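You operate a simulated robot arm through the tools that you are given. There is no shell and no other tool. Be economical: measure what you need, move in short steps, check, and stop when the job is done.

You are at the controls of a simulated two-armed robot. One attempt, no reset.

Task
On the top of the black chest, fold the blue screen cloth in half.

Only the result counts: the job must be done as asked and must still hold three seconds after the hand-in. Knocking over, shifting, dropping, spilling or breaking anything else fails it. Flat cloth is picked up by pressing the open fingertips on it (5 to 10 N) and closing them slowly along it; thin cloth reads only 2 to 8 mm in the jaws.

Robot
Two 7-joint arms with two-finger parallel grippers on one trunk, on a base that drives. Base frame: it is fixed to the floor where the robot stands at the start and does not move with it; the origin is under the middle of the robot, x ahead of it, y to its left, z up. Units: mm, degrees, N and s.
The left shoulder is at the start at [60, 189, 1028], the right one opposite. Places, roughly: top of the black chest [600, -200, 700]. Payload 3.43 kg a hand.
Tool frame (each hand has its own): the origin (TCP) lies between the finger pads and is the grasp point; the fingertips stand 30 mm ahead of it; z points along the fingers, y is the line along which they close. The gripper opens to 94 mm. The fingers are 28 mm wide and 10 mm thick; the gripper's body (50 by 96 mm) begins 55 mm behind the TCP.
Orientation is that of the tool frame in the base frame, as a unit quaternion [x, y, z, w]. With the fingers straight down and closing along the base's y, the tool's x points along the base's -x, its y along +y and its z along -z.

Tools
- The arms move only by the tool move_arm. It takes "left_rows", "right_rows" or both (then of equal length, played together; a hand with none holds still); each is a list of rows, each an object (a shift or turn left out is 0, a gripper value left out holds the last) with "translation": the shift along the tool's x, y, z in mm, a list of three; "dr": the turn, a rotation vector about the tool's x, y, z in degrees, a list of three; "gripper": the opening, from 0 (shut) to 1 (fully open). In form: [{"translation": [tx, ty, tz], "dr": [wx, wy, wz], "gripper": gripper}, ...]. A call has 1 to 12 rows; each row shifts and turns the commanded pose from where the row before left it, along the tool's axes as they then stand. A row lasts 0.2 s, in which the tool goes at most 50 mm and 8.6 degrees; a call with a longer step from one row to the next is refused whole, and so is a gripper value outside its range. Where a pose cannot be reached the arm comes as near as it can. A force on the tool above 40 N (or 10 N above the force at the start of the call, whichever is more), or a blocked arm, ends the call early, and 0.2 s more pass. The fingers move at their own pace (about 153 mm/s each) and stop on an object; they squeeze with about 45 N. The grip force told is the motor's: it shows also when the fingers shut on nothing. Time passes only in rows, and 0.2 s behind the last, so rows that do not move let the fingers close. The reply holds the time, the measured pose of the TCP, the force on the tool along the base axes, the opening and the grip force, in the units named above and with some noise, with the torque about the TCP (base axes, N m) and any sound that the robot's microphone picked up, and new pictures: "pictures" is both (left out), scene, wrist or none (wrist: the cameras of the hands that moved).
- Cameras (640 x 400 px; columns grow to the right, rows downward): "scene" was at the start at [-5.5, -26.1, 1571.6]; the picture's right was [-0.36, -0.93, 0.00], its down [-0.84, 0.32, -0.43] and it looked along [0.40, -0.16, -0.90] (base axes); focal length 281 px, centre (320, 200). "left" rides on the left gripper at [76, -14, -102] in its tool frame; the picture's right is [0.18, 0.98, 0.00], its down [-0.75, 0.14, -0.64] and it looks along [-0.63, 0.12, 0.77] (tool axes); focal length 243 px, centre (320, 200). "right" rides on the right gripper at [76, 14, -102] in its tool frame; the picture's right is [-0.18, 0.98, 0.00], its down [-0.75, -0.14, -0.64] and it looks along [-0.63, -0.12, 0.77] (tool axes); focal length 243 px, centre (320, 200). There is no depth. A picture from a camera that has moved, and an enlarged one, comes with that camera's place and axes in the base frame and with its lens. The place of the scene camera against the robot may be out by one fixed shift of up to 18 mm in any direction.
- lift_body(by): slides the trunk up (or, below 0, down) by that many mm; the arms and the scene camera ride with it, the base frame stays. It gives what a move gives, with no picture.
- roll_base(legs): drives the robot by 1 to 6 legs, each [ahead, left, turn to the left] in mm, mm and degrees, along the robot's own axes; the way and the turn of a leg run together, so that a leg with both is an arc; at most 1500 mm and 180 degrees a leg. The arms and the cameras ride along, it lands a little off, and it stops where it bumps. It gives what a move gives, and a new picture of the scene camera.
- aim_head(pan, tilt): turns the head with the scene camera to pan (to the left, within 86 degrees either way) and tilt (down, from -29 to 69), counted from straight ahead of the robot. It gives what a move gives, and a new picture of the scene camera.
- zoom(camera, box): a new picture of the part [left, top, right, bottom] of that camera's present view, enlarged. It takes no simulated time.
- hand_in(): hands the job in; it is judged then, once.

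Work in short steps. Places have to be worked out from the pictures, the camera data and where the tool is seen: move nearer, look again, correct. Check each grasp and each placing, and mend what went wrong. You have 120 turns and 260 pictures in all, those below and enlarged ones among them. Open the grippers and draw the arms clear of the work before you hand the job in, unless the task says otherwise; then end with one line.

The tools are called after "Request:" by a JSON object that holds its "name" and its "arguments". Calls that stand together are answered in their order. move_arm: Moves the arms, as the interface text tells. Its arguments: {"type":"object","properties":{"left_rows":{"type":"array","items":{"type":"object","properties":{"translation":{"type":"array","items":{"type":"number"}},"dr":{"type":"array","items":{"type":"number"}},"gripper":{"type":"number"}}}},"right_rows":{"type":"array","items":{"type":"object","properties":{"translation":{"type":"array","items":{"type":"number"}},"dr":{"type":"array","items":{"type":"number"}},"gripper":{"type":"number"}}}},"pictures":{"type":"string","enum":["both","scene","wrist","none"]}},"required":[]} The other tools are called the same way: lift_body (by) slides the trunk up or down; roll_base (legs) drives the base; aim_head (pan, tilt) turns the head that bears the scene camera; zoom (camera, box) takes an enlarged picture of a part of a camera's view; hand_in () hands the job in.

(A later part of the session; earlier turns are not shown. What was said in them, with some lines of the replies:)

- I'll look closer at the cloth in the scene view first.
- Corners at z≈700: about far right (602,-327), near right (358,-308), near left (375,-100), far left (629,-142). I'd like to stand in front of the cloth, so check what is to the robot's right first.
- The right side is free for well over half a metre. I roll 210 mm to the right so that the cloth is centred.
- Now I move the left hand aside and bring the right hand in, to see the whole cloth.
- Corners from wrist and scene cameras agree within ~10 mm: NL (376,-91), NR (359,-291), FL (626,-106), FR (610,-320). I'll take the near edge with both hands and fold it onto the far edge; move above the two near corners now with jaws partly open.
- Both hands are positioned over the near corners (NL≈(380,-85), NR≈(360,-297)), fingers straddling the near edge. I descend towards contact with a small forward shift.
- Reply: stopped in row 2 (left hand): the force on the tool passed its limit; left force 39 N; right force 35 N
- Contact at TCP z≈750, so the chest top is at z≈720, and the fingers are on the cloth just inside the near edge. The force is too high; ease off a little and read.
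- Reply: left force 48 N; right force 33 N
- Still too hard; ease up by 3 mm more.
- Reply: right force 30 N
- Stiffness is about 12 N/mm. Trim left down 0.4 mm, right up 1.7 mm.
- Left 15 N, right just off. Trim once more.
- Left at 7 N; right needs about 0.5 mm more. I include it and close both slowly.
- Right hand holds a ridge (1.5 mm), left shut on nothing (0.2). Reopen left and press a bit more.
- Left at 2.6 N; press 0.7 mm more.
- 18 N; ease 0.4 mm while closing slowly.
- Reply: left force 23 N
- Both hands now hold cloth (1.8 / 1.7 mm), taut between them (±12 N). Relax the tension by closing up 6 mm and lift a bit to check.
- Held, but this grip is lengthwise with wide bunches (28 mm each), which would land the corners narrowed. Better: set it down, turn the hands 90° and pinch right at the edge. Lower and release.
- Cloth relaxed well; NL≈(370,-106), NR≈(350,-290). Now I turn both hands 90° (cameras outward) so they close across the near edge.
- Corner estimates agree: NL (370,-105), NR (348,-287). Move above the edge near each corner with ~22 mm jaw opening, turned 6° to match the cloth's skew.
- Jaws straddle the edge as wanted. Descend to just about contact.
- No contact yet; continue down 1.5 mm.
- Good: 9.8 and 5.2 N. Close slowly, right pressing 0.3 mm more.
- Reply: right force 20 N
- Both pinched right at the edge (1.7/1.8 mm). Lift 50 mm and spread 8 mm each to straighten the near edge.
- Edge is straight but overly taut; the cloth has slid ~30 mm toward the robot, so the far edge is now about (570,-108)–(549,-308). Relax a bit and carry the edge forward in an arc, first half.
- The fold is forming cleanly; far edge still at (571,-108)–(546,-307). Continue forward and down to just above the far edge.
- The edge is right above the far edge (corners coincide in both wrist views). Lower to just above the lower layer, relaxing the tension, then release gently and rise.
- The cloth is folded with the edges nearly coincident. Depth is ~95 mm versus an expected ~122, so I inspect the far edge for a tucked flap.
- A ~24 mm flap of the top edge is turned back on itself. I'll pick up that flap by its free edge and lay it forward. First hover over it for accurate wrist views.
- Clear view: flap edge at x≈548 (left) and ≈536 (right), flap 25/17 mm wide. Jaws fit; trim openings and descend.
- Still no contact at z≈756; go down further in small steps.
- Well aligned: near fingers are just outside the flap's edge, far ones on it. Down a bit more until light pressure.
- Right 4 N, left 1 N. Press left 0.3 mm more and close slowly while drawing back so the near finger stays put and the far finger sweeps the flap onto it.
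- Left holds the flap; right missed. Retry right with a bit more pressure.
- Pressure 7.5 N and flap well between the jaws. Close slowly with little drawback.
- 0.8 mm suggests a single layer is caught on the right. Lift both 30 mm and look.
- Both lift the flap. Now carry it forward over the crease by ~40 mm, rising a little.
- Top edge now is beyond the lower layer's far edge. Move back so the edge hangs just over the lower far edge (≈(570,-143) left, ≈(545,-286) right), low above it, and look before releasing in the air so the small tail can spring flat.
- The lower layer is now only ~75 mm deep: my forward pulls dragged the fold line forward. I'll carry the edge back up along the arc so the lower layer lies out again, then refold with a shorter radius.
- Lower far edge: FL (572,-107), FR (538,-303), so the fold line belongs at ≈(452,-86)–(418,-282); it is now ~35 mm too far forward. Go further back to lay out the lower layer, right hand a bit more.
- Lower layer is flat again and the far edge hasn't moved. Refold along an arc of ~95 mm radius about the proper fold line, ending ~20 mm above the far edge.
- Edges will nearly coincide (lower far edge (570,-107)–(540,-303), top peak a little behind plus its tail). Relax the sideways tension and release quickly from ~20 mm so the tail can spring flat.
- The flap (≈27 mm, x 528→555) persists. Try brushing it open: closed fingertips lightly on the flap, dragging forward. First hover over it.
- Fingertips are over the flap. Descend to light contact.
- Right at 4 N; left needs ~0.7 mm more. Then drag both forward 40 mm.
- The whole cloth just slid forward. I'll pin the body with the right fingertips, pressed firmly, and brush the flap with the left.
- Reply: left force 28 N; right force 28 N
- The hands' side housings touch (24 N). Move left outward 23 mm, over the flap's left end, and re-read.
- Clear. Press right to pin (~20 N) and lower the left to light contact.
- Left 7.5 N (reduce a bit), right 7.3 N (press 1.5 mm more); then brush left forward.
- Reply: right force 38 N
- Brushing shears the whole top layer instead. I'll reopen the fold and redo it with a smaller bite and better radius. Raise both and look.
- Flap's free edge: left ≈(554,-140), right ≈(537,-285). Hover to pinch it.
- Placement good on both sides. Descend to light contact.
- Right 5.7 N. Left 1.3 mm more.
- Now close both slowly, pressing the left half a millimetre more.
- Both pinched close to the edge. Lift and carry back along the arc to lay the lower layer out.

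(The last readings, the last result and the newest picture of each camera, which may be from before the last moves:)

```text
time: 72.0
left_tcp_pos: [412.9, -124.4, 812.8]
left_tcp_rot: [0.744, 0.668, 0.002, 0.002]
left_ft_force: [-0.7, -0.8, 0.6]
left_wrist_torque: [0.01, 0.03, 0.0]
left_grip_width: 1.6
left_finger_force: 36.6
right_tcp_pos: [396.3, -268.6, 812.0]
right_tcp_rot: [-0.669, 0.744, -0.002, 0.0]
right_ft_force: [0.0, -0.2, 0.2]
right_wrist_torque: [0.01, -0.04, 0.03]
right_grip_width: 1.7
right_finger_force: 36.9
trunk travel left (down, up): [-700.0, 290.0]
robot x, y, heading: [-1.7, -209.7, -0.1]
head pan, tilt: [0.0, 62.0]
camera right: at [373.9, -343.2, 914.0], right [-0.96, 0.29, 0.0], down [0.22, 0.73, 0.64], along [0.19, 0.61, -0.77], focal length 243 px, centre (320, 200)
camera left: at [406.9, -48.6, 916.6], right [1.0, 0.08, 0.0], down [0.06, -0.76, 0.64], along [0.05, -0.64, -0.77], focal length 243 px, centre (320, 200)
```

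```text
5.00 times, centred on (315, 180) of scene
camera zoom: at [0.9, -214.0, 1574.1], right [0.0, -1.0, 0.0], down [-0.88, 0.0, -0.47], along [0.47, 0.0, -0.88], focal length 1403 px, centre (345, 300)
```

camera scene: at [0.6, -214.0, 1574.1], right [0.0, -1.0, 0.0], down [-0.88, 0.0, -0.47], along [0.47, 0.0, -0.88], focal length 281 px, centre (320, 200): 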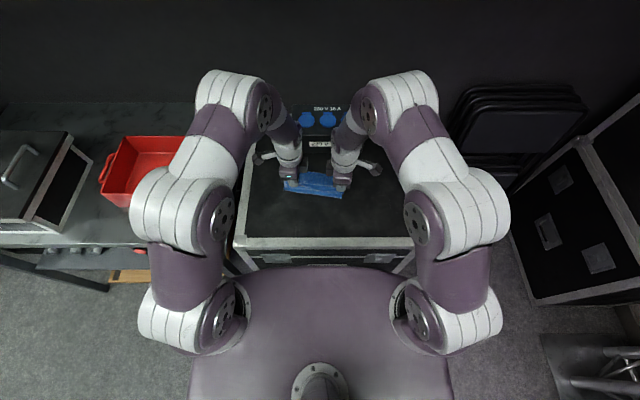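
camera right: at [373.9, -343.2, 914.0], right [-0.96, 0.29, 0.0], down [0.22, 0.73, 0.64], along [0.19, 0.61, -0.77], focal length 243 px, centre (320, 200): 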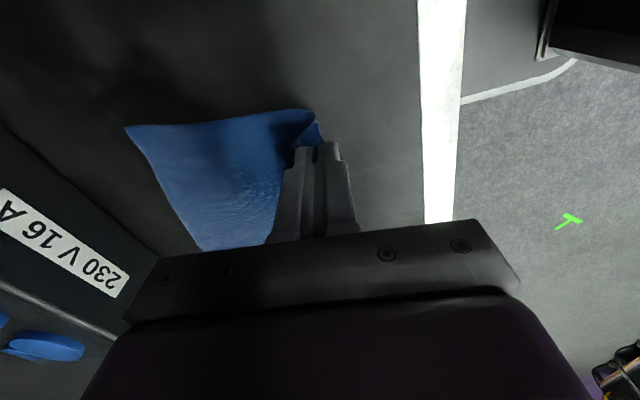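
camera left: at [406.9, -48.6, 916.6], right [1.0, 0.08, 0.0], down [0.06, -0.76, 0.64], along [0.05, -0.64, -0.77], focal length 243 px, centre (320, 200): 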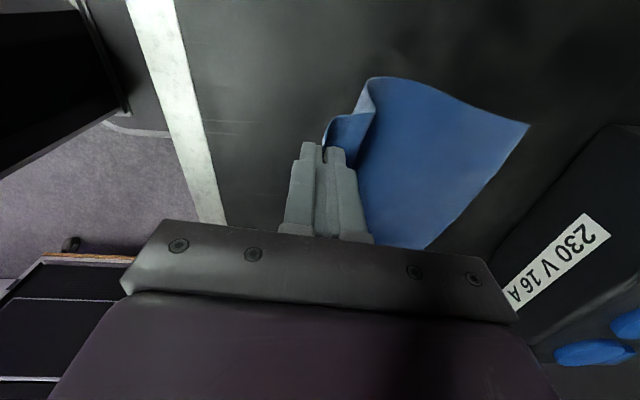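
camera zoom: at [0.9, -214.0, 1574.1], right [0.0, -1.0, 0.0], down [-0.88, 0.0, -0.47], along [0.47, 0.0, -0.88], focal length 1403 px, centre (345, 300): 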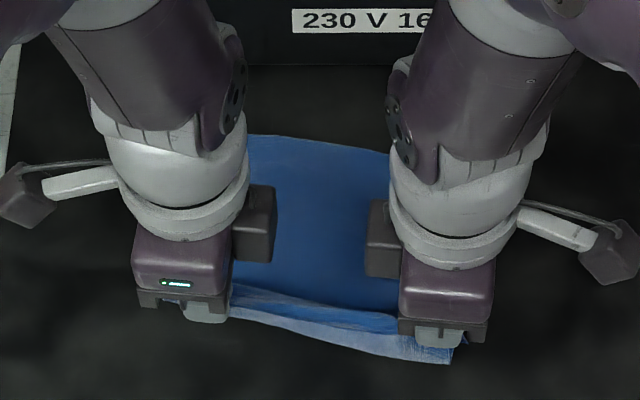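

Tails are tiny now. The earlier excess came from the high arc lifting too much of the lower layer; this time I keep the edge low (~33 mm). Lower far edge: FL (589,-117), FR (553,-312). First go back/low to lay the lower layer out.

Request:
{"name": "move_arm", "arguments": {"left_rows": [{"translation": [5, -9, 5]}, {"translation": [5, -9, 8]}, {"translation": [5, -9, 9]}, {"translation": [4.3, -9.2, 8]}, {"translation": [0, 0, 0]}], "right_rows": [{"translation": [-3, 12, 5]}, {"translation": [-3, 12, 8]}, {"translation": [-3, 12, 9]}, {"translation": [-2.2, 10.5, 8]}, {"translation": [0, 0, 0]}], "pictures": "wrist"}}

Request:
{"name": "zoom", "arguments": {"camera": "scene", "box": [265, 140, 365, 220]}}

```text
time: 73.2
left_tcp_pos: [380.4, -102.4, 782.0]
left_tcp_rot: [0.743, 0.669, 0.001, 0.0]
left_ft_force: [-2.5, -8.3, -0.3]
left_wrist_torque: [-0.17, 0.05, 0.0]
left_grip_width: 1.8
left_finger_force: 36.3
right_tcp_pos: [351.4, -251.9, 781.3]
right_tcp_rot: [-0.668, 0.744, -0.001, 0.002]
right_ft_force: [2.2, 8.0, 1.4]
right_wrist_torque: [0.19, -0.04, -0.04]
right_grip_width: 1.7
right_finger_force: 36.9
trunk travel left (down, up): [-700.0, 290.0]
robot x, y, heading: [1.1, -212.2, -0.4]
head pan, tilt: [0.0, 62.0]
camera right: at [330.3, -327.0, 883.7], right [-0.96, 0.29, 0.0], down [0.22, 0.73, 0.64], along [0.19, 0.62, -0.77], focal length 243 px, centre (320, 200)
camera left: at [373.6, -26.0, 886.5], right [1.0, 0.08, 0.0], down [0.06, -0.76, 0.64], along [0.05, -0.64, -0.77], focal length 243 px, centre (320, 200)
```

right: 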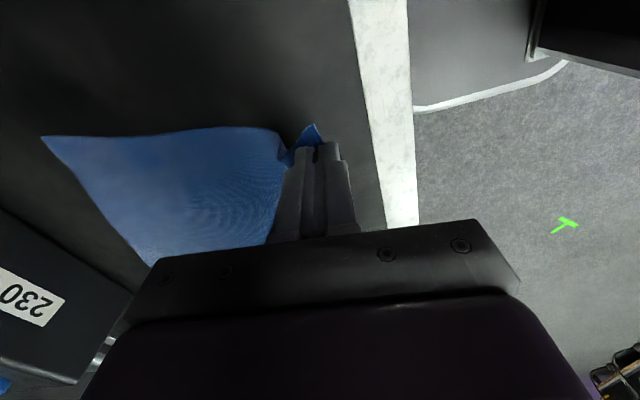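
left: 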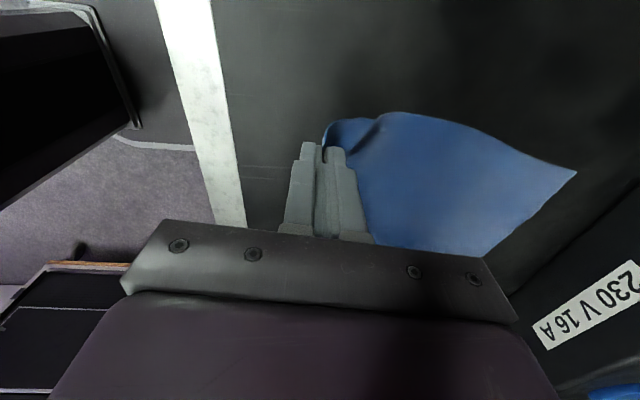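

```text
5.00 times, centred on (315, 180) of scene
camera zoom: at [1.4, -214.3, 1574.1], right [0.0, -1.0, 0.0], down [-0.88, 0.0, -0.47], along [0.47, 0.0, -0.88], focal length 1403 px, centre (345, 300)
```

zoom: 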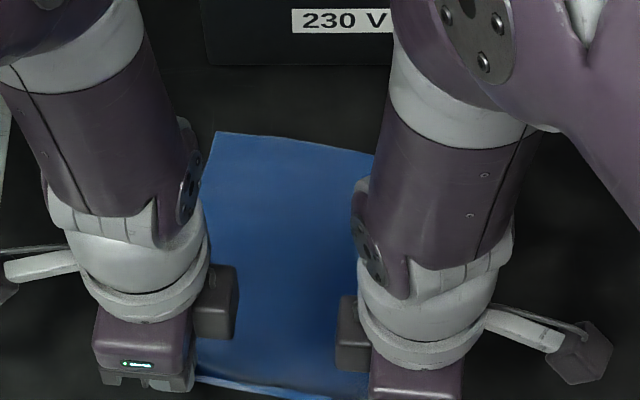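

Lower layer is flat, far edge unchanged. Now drag the edge forward low, at constant height, first two thirds.

Request:
{"name": "move_arm", "arguments": {"left_rows": [{"translation": [-2.2, 16.8, 0]}, {"translation": [-1.2, 16.8, 0]}, {"translation": [-1.2, 16.8, 0]}, {"translation": [-1.2, 16.8, 0]}, {"translation": [-1.2, 16.8, 0]}, {"translation": [-1.2, 16.8, 0]}, {"translation": [-1.2, 16.8, 0]}, {"translation": [-1.2, 16.8, 0]}], "right_rows": [{"translation": [0.2, -16.8, 0]}, {"translation": [1.2, -16.8, 0]}, {"translation": [1.2, -16.8, 0]}, {"translation": [1.2, -16.8, 0]}, {"translation": [1.2, -16.8, 0]}, {"translation": [1.2, -16.8, 0]}, {"translation": [1.2, -16.8, 0]}, {"translation": [1.2, -16.8, 0]}], "pictures": "wrist"}}

Request:
{"name": "zoom", "arguments": {"camera": "scene", "box": [265, 140, 365, 220]}}

```text
time: 75.0
left_tcp_pos: [514.9, -127.7, 782.7]
left_tcp_rot: [0.743, 0.669, 0.0, 0.001]
left_ft_force: [-0.9, -6.7, 0.3]
left_wrist_torque: [-0.18, 0.07, 0.01]
left_grip_width: 1.5
left_finger_force: 36.9
right_tcp_pos: [485.9, -275.8, 783.8]
right_tcp_rot: [-0.668, 0.744, 0.0, 0.002]
right_ft_force: [1.8, 6.0, 0.1]
right_wrist_torque: [0.17, -0.01, -0.02]
right_grip_width: 1.6
right_finger_force: 36.2
trunk travel left (down, up): [-700.0, 290.0]
robot x, y, heading: [-1.7, -210.0, 0.2]
head pan, tilt: [0.0, 62.0]
camera right: at [463.6, -350.7, 884.8], right [-0.96, 0.29, 0.0], down [0.22, 0.73, 0.64], along [0.19, 0.62, -0.77], focal length 243 px, centre (320, 200)
camera left: at [507.8, -50.7, 886.6], right [1.0, 0.08, 0.0], down [0.06, -0.76, 0.64], along [0.05, -0.64, -0.77], focal length 243 px, centre (320, 200)
```

right: 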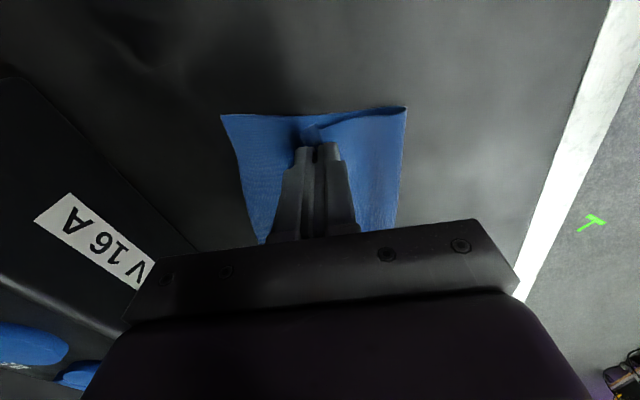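
left: 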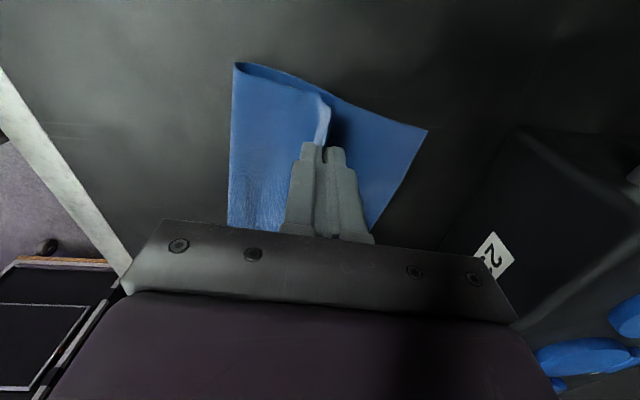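

```text
5.00 times, centred on (315, 180) of scene
camera zoom: at [2.4, -214.3, 1574.1], right [0.0, -1.0, 0.0], down [-0.88, 0.0, -0.47], along [0.47, 0.0, -0.88], focal length 1403 px, centre (345, 300)
```

zoom: 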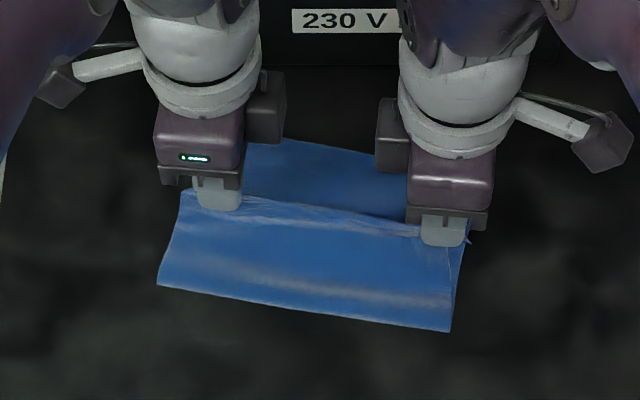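

Very clean now; lower layer depth still ~120–130 mm. Continue the remaining ~62 mm, lowering gently at the end.

Request:
{"name": "move_arm", "arguments": {"left_rows": [{"translation": [-0.8, 15, 0]}, {"translation": [-0.8, 15, 0]}, {"translation": [-0.8, 15, 4]}, {"translation": [-0.8, 12, 6]}, {"translation": [0, 7, 6]}, {"translation": [0, 0, 4]}], "right_rows": [{"translation": [1, -14, 0]}, {"translation": [1, -14, 0]}, {"translation": [1, -14, 4]}, {"translation": [1, -12, 6]}, {"translation": [0.5, -7, 6]}, {"translation": [0, 0, 4]}], "pictures": "wrist"}}

Request:
{"name": "zoom", "arguments": {"camera": "scene", "box": [265, 140, 365, 220]}}

```text
time: 76.4
left_tcp_pos: [576.5, -138.8, 763.6]
left_tcp_rot: [0.743, 0.669, 0.001, 0.001]
left_ft_force: [-2.6, -8.6, -0.3]
left_wrist_torque: [-0.23, 0.06, -0.02]
left_grip_width: 1.8
left_finger_force: 36.5
right_tcp_pos: [545.2, -285.4, 763.2]
right_tcp_rot: [-0.669, 0.743, -0.001, 0.001]
right_ft_force: [1.9, 8.5, 0.3]
right_wrist_torque: [0.26, -0.06, -0.03]
right_grip_width: 1.7
right_finger_force: 36.4
trunk travel left (down, up): [-700.0, 290.0]
robot x, y, heading: [-2.0, -209.4, -0.2]
head pan, tilt: [0.0, 62.0]
camera right: at [523.3, -361.1, 864.7], right [-0.96, 0.29, 0.0], down [0.22, 0.73, 0.64], along [0.19, 0.62, -0.77], focal length 243 px, centre (320, 200)
camera left: at [570.5, -60.5, 867.5], right [1.0, 0.08, 0.0], down [0.06, -0.76, 0.64], along [0.05, -0.64, -0.77], focal length 243 px, centre (320, 200)
```

right: 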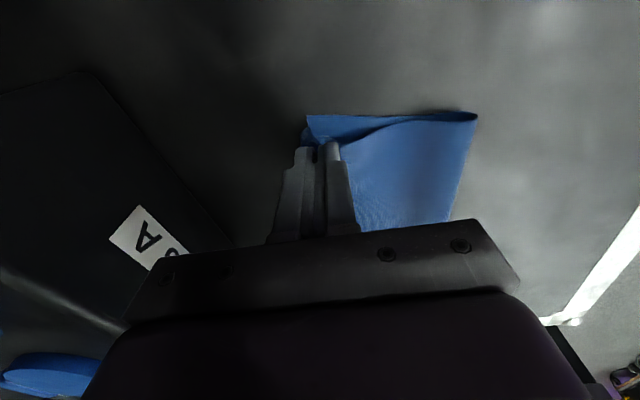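
left: 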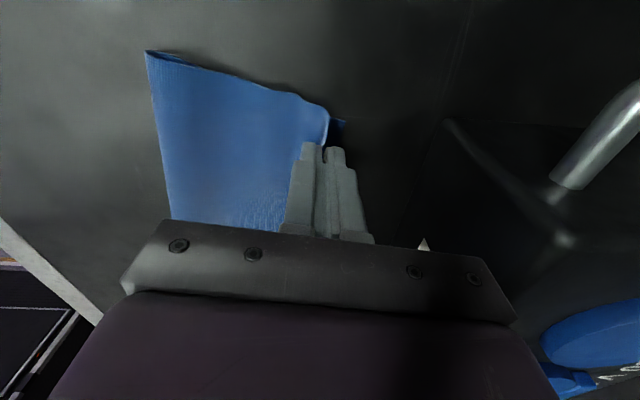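

```text
5.00 times, centred on (315, 180) of scene
camera zoom: at [1.4, -214.1, 1574.1], right [0.0, -1.0, 0.0], down [-0.88, 0.0, -0.47], along [0.47, 0.0, -0.88], focal length 1403 px, centre (345, 300)
```

zoom: 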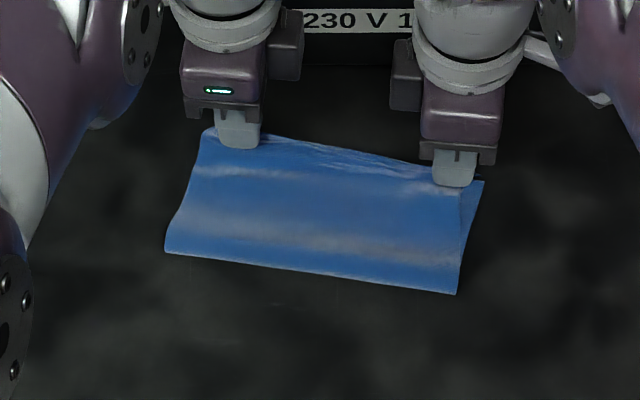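

Edges coincide (lower FR (547,-310), FL (590,-118)); depth 107/96 mm. Relax tension, lower 8 mm, open gently and rise.

Request:
{"name": "move_arm", "arguments": {"left_rows": [{"translation": [-2, 1, 4]}, {"translation": [0, 1, 4]}, {"translation": [0, 0, 0], "gripper": 0.04}, {"gripper": 0.08}, {"gripper": 0.12}, {"translation": [0, 0, -4]}, {"translation": [0, 0, -15]}, {"translation": [0, 0, -30]}, {"translation": [30, 0, -30]}, {"translation": [40, 0, -10]}], "right_rows": [{"translation": [-2, -1, 4]}, {"translation": [0, -1, 4]}, {"translation": [0, 0, 0], "gripper": 0.04}, {"gripper": 0.08}, {"gripper": 0.12}, {"translation": [0, 0, -4]}, {"translation": [0, 0, -15]}, {"translation": [0, 0, -30]}, {"translation": [30, 0, -30]}, {"translation": [40, 0, -10]}], "pictures": "none"}}

Request:
{"name": "zoom", "arguments": {"camera": "scene", "box": [275, 155, 355, 205]}}

Request:
{"name": "zoom", "arguments": {"camera": "left", "box": [200, 80, 400, 240]}}

Request:
{"name": "zoom", "arguments": {"camera": "right", "box": [240, 80, 440, 240]}}

```text
time: 78.6
left_tcp_pos: [585.4, -69.4, 844.7]
left_tcp_rot: [0.743, 0.669, 0.001, 0.001]
left_ft_force: [0.0, 0.5, -0.2]
left_wrist_torque: [-0.06, 0.01, -0.02]
left_grip_width: 10.9
left_finger_force: 0.0
right_tcp_pos: [541.3, -353.9, 843.9]
right_tcp_rot: [-0.669, 0.743, -0.001, 0.001]
right_ft_force: [-1.1, -0.3, 0.2]
right_wrist_torque: [-0.02, -0.02, 0.03]
right_grip_width: 11.3
right_finger_force: 0.0
trunk travel left (down, up): [-700.0, 290.0]
robot x, y, heading: [-1.6, -209.7, -0.0]
head pan, tilt: [0.0, 62.0]
```

```text
8.00 times, centred on (315, 180) of scene
camera zoom: at [1.6, -214.0, 1574.0], right [0.0, -1.0, 0.0], down [-0.88, 0.0, -0.47], along [0.47, 0.0, -0.88], focal length 2245 px, centre (360, 360)
```

zoom: 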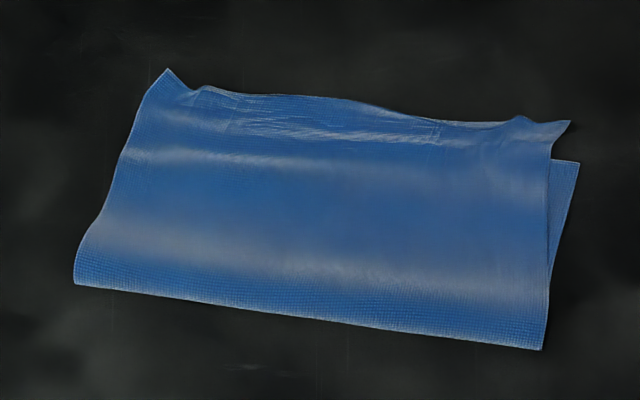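

```text
2.50 times, centred on (300, 160) of left
camera zoom: at [579.1, 7.5, 948.4], right [1.0, 0.08, 0.0], down [0.06, -0.76, 0.64], along [0.05, -0.64, -0.77], focal length 606 px, centre (370, 300)
```

zoom: 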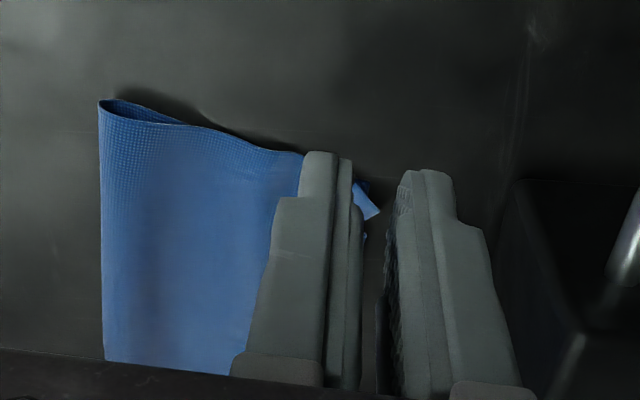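

```text
2.50 times, centred on (340, 160) of right
camera zoom: at [518.6, -429.0, 945.8], right [-0.96, 0.29, 0.0], down [0.22, 0.73, 0.64], along [0.19, 0.61, -0.77], focal length 606 px, centre (270, 300)
```

zoom: 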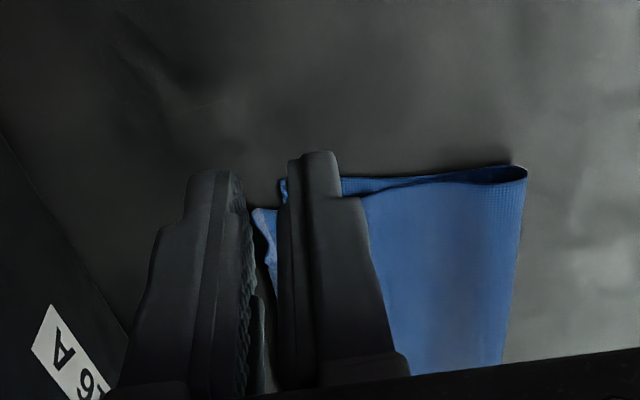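

The edge flipped over properly — no flap left. Move the hands well clear for an unobstructed check of the corners.

Request:
{"name": "move_arm", "arguments": {"left_rows": [{"translation": [20, -20, -20]}, {"translation": [20, -30, -20]}, {"translation": [20, -30, -10]}, {"translation": [0, -30, 0]}], "right_rows": [{"translation": [20, 20, -20]}, {"translation": [20, 30, -20]}, {"translation": [20, 30, -10]}, {"translation": [0, 30, 0]}]}}

Request:
{"name": "zoom", "arguments": {"camera": "scene", "box": [275, 155, 355, 205]}}

```text
time: 79.6
left_tcp_pos: [479.9, 2.0, 895.7]
left_tcp_rot: [0.744, 0.668, 0.001, 0.002]
left_ft_force: [-0.2, 0.5, -0.1]
left_wrist_torque: [0.01, -0.02, -0.04]
left_grip_width: 11.1
left_finger_force: 0.0
right_tcp_pos: [422.9, -401.9, 896.4]
right_tcp_rot: [-0.669, 0.744, -0.001, 0.001]
right_ft_force: [-0.1, -0.9, -0.6]
right_wrist_torque: [0.0, 0.0, -0.04]
right_grip_width: 11.2
right_finger_force: 0.1
trunk travel left (down, up): [-700.0, 290.0]
robot x, y, heading: [0.6, -211.0, -0.3]
head pan, tilt: [0.0, 62.0]
camera scene: at [-1.0, -213.9, 1574.1], right [0.0, -1.0, 0.0], down [-0.88, 0.0, -0.47], along [0.47, 0.0, -0.88], focal length 281 px, centre (320, 200)
camera right: at [400.1, -476.8, 997.1], right [-0.96, 0.29, 0.0], down [0.22, 0.73, 0.64], along [0.19, 0.61, -0.77], focal length 243 px, centre (320, 200)
camera left: at [473.8, 79.3, 999.3], right [1.0, 0.08, 0.01], down [0.06, -0.76, 0.64], along [0.06, -0.64, -0.77], focal length 243 px, centre (320, 200)
```

scene: 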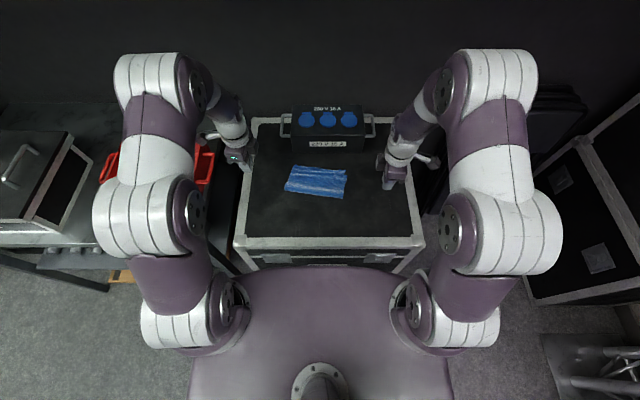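
right: 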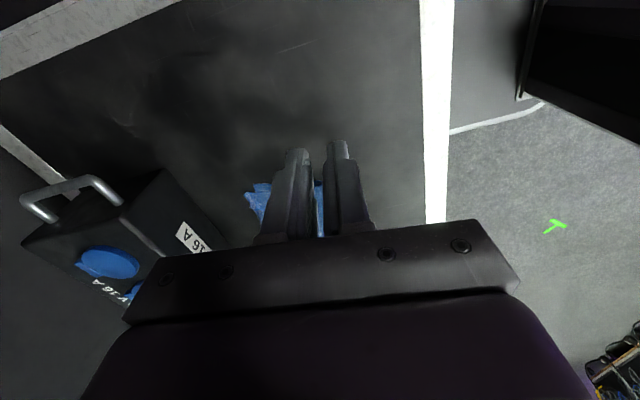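
left: 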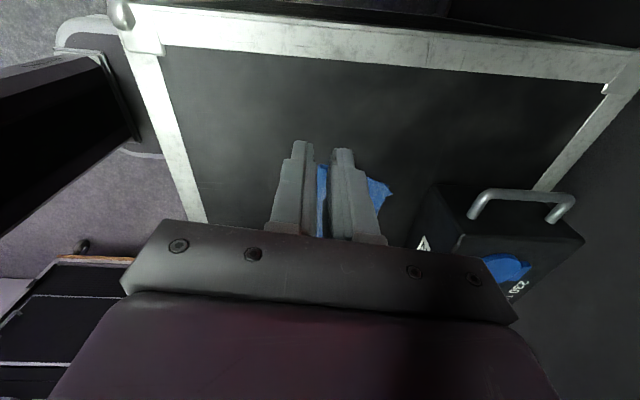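

```text
8.00 times, centred on (315, 180) of scene
camera zoom: at [-1.0, -213.9, 1574.1], right [0.0, -1.0, 0.0], down [-0.88, 0.0, -0.47], along [0.47, 0.0, -0.88], focal length 2245 px, centre (360, 360)
```

zoom: 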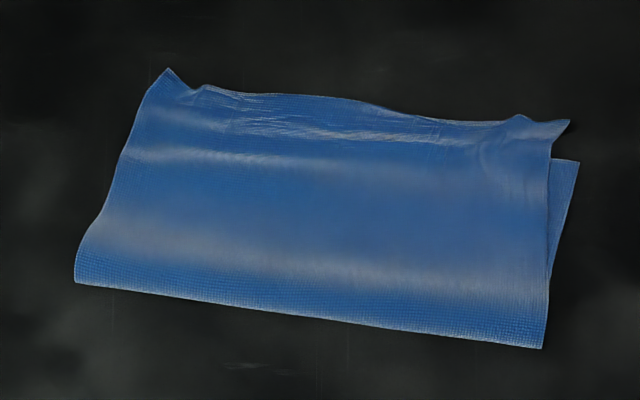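

Hover the hands over the cloth so the wrist cameras can see the far corners up close.

Request:
{"name": "move_arm", "arguments": {"left_rows": [{"translation": [-28, 25, 13]}, {"translation": [-28, 25, 13]}, {"translation": [-28, 25, 13]}, {"translation": [-28, 25, 13]}, {"translation": [-28, 25, 14]}], "right_rows": [{"translation": [-26, -25, 13]}, {"translation": [-26, -25, 13]}, {"translation": [-26, -25, 13]}, {"translation": [-26, -25, 13]}, {"translation": [-26, -25, 14]}], "pictures": "none"}}

Request:
{"name": "zoom", "arguments": {"camera": "left", "box": [200, 30, 400, 190]}}

Request:
{"name": "zoom", "arguments": {"camera": "right", "box": [240, 30, 440, 190]}}

```text
time: 80.8
left_tcp_pos: [594.0, -151.3, 829.4]
left_tcp_rot: [0.743, 0.669, 0.0, 0.001]
left_ft_force: [0.4, -0.3, -0.5]
left_wrist_torque: [0.0, 0.03, 0.02]
left_grip_width: 11.4
left_finger_force: 0.0
right_tcp_pos: [564.1, -286.1, 829.5]
right_tcp_rot: [-0.668, 0.744, -0.001, 0.0]
right_ft_force: [1.0, -0.4, 0.1]
right_wrist_torque: [0.01, 0.04, 0.01]
right_grip_width: 11.4
right_finger_force: 0.0
trunk travel left (down, up): [-700.0, 290.0]
robot x, y, heading: [1.1, -210.3, -0.0]
head pan, tilt: [0.0, 62.0]
```

```text
2.50 times, centred on (300, 110) of left
camera zoom: at [587.6, -75.0, 932.2], right [1.0, 0.08, 0.0], down [0.06, -0.76, 0.64], along [0.05, -0.64, -0.77], focal length 606 px, centre (370, 425)
```

zoom: 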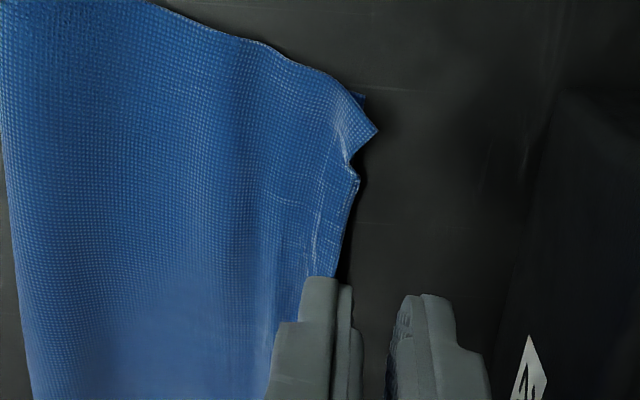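

```text
2.50 times, centred on (340, 110) of right
camera zoom: at [541.6, -360.1, 929.4], right [-0.96, 0.29, 0.0], down [0.22, 0.73, 0.64], along [0.19, 0.62, -0.77], focal length 606 px, centre (270, 425)
```

zoom: 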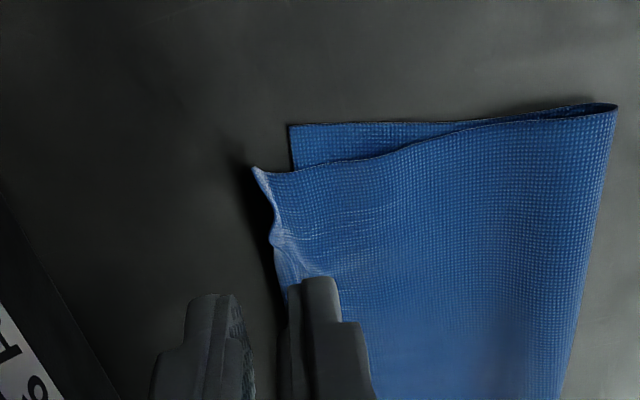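

Corner mismatch is only ~9 mm (left) and ~15 mm (right), no flap: a good half fold. Withdraw both arms upward and outward with open grippers.

Request:
{"name": "move_arm", "arguments": {"left_rows": [{"translation": [0, 0, -40]}, {"translation": [30, -20, -20], "gripper": 0.6}, {"translation": [35, -30, 0]}, {"translation": [35, -30, 0]}, {"translation": [35, -30, 0]}, {"translation": [30, -30, 0]}], "right_rows": [{"translation": [0, 0, -40]}, {"translation": [30, 20, -20], "gripper": 0.6}, {"translation": [35, 30, 0]}, {"translation": [35, 30, 0]}, {"translation": [35, 30, 0]}, {"translation": [30, 30, 0]}], "pictures": "scene"}}

Request:
{"name": "zoom", "arguments": {"camera": "scene", "box": [260, 130, 380, 220]}}

```text
time: 82.2
left_tcp_pos: [467.5, 27.2, 889.2]
left_tcp_rot: [0.744, 0.668, 0.0, 0.001]
left_ft_force: [0.1, -0.2, 0.5]
left_wrist_torque: [0.02, -0.01, 0.02]
left_grip_width: 56.4
left_finger_force: 0.0
right_tcp_pos: [403.7, -435.8, 888.9]
right_tcp_rot: [-0.669, 0.743, -0.001, 0.002]
right_ft_force: [-0.4, 0.0, 0.0]
right_wrist_torque: [-0.02, 0.0, 0.0]
right_grip_width: 56.7
right_finger_force: 0.0
trunk travel left (down, up): [-700.0, 290.0]
robot x, y, heading: [1.7, -211.8, -0.0]
head pan, tilt: [0.0, 62.0]
camera scene: at [-0.8, -213.8, 1574.1], right [0.0, -1.0, 0.0], down [-0.88, 0.0, -0.47], along [0.47, 0.0, -0.88], focal length 281 px, centre (320, 200)
```

scene: 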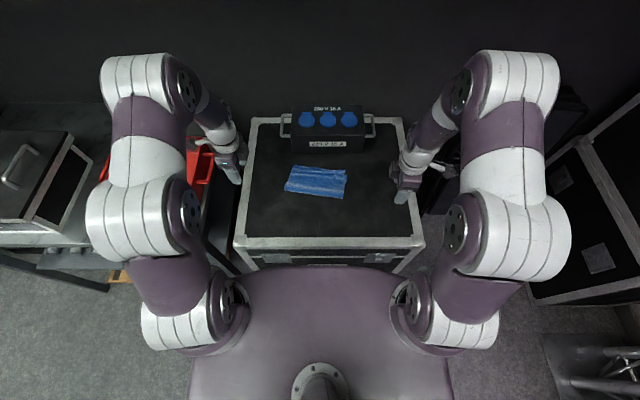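

```text
4.44 times, centred on (320, 175) of scene
camera zoom: at [-0.8, -213.8, 1574.1], right [0.0, -1.0, 0.0], down [-0.88, 0.0, -0.47], along [0.47, 0.0, -0.88], focal length 1247 px, centre (320, 311)
```

zoom: 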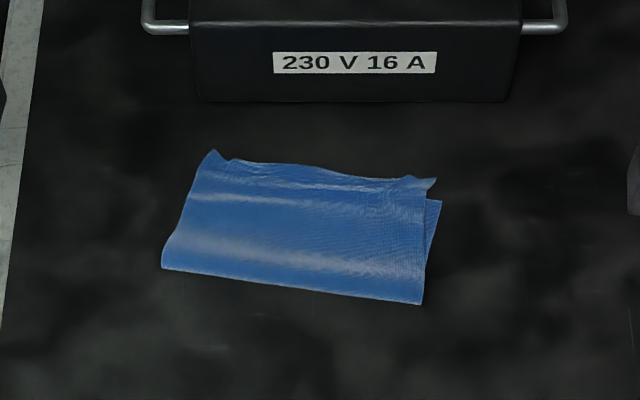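

The cloth lies folded in half on the chest, nothing else has moved, and the arms are clear with open grippers. Handing in.

Request:
{"name": "hand_in", "arguments": {}}

```text
The job is handed in.
```

I folded the blue screen cloth in half on top of the black chest and handed the job in. The near edge lies over the far edge, with the top corners about 9 mm (left) and 15 mm (right) off the lower ones. The top layer still has some slight waves, nothing else in view appeared to move, and both arms are clear with the grippers open.
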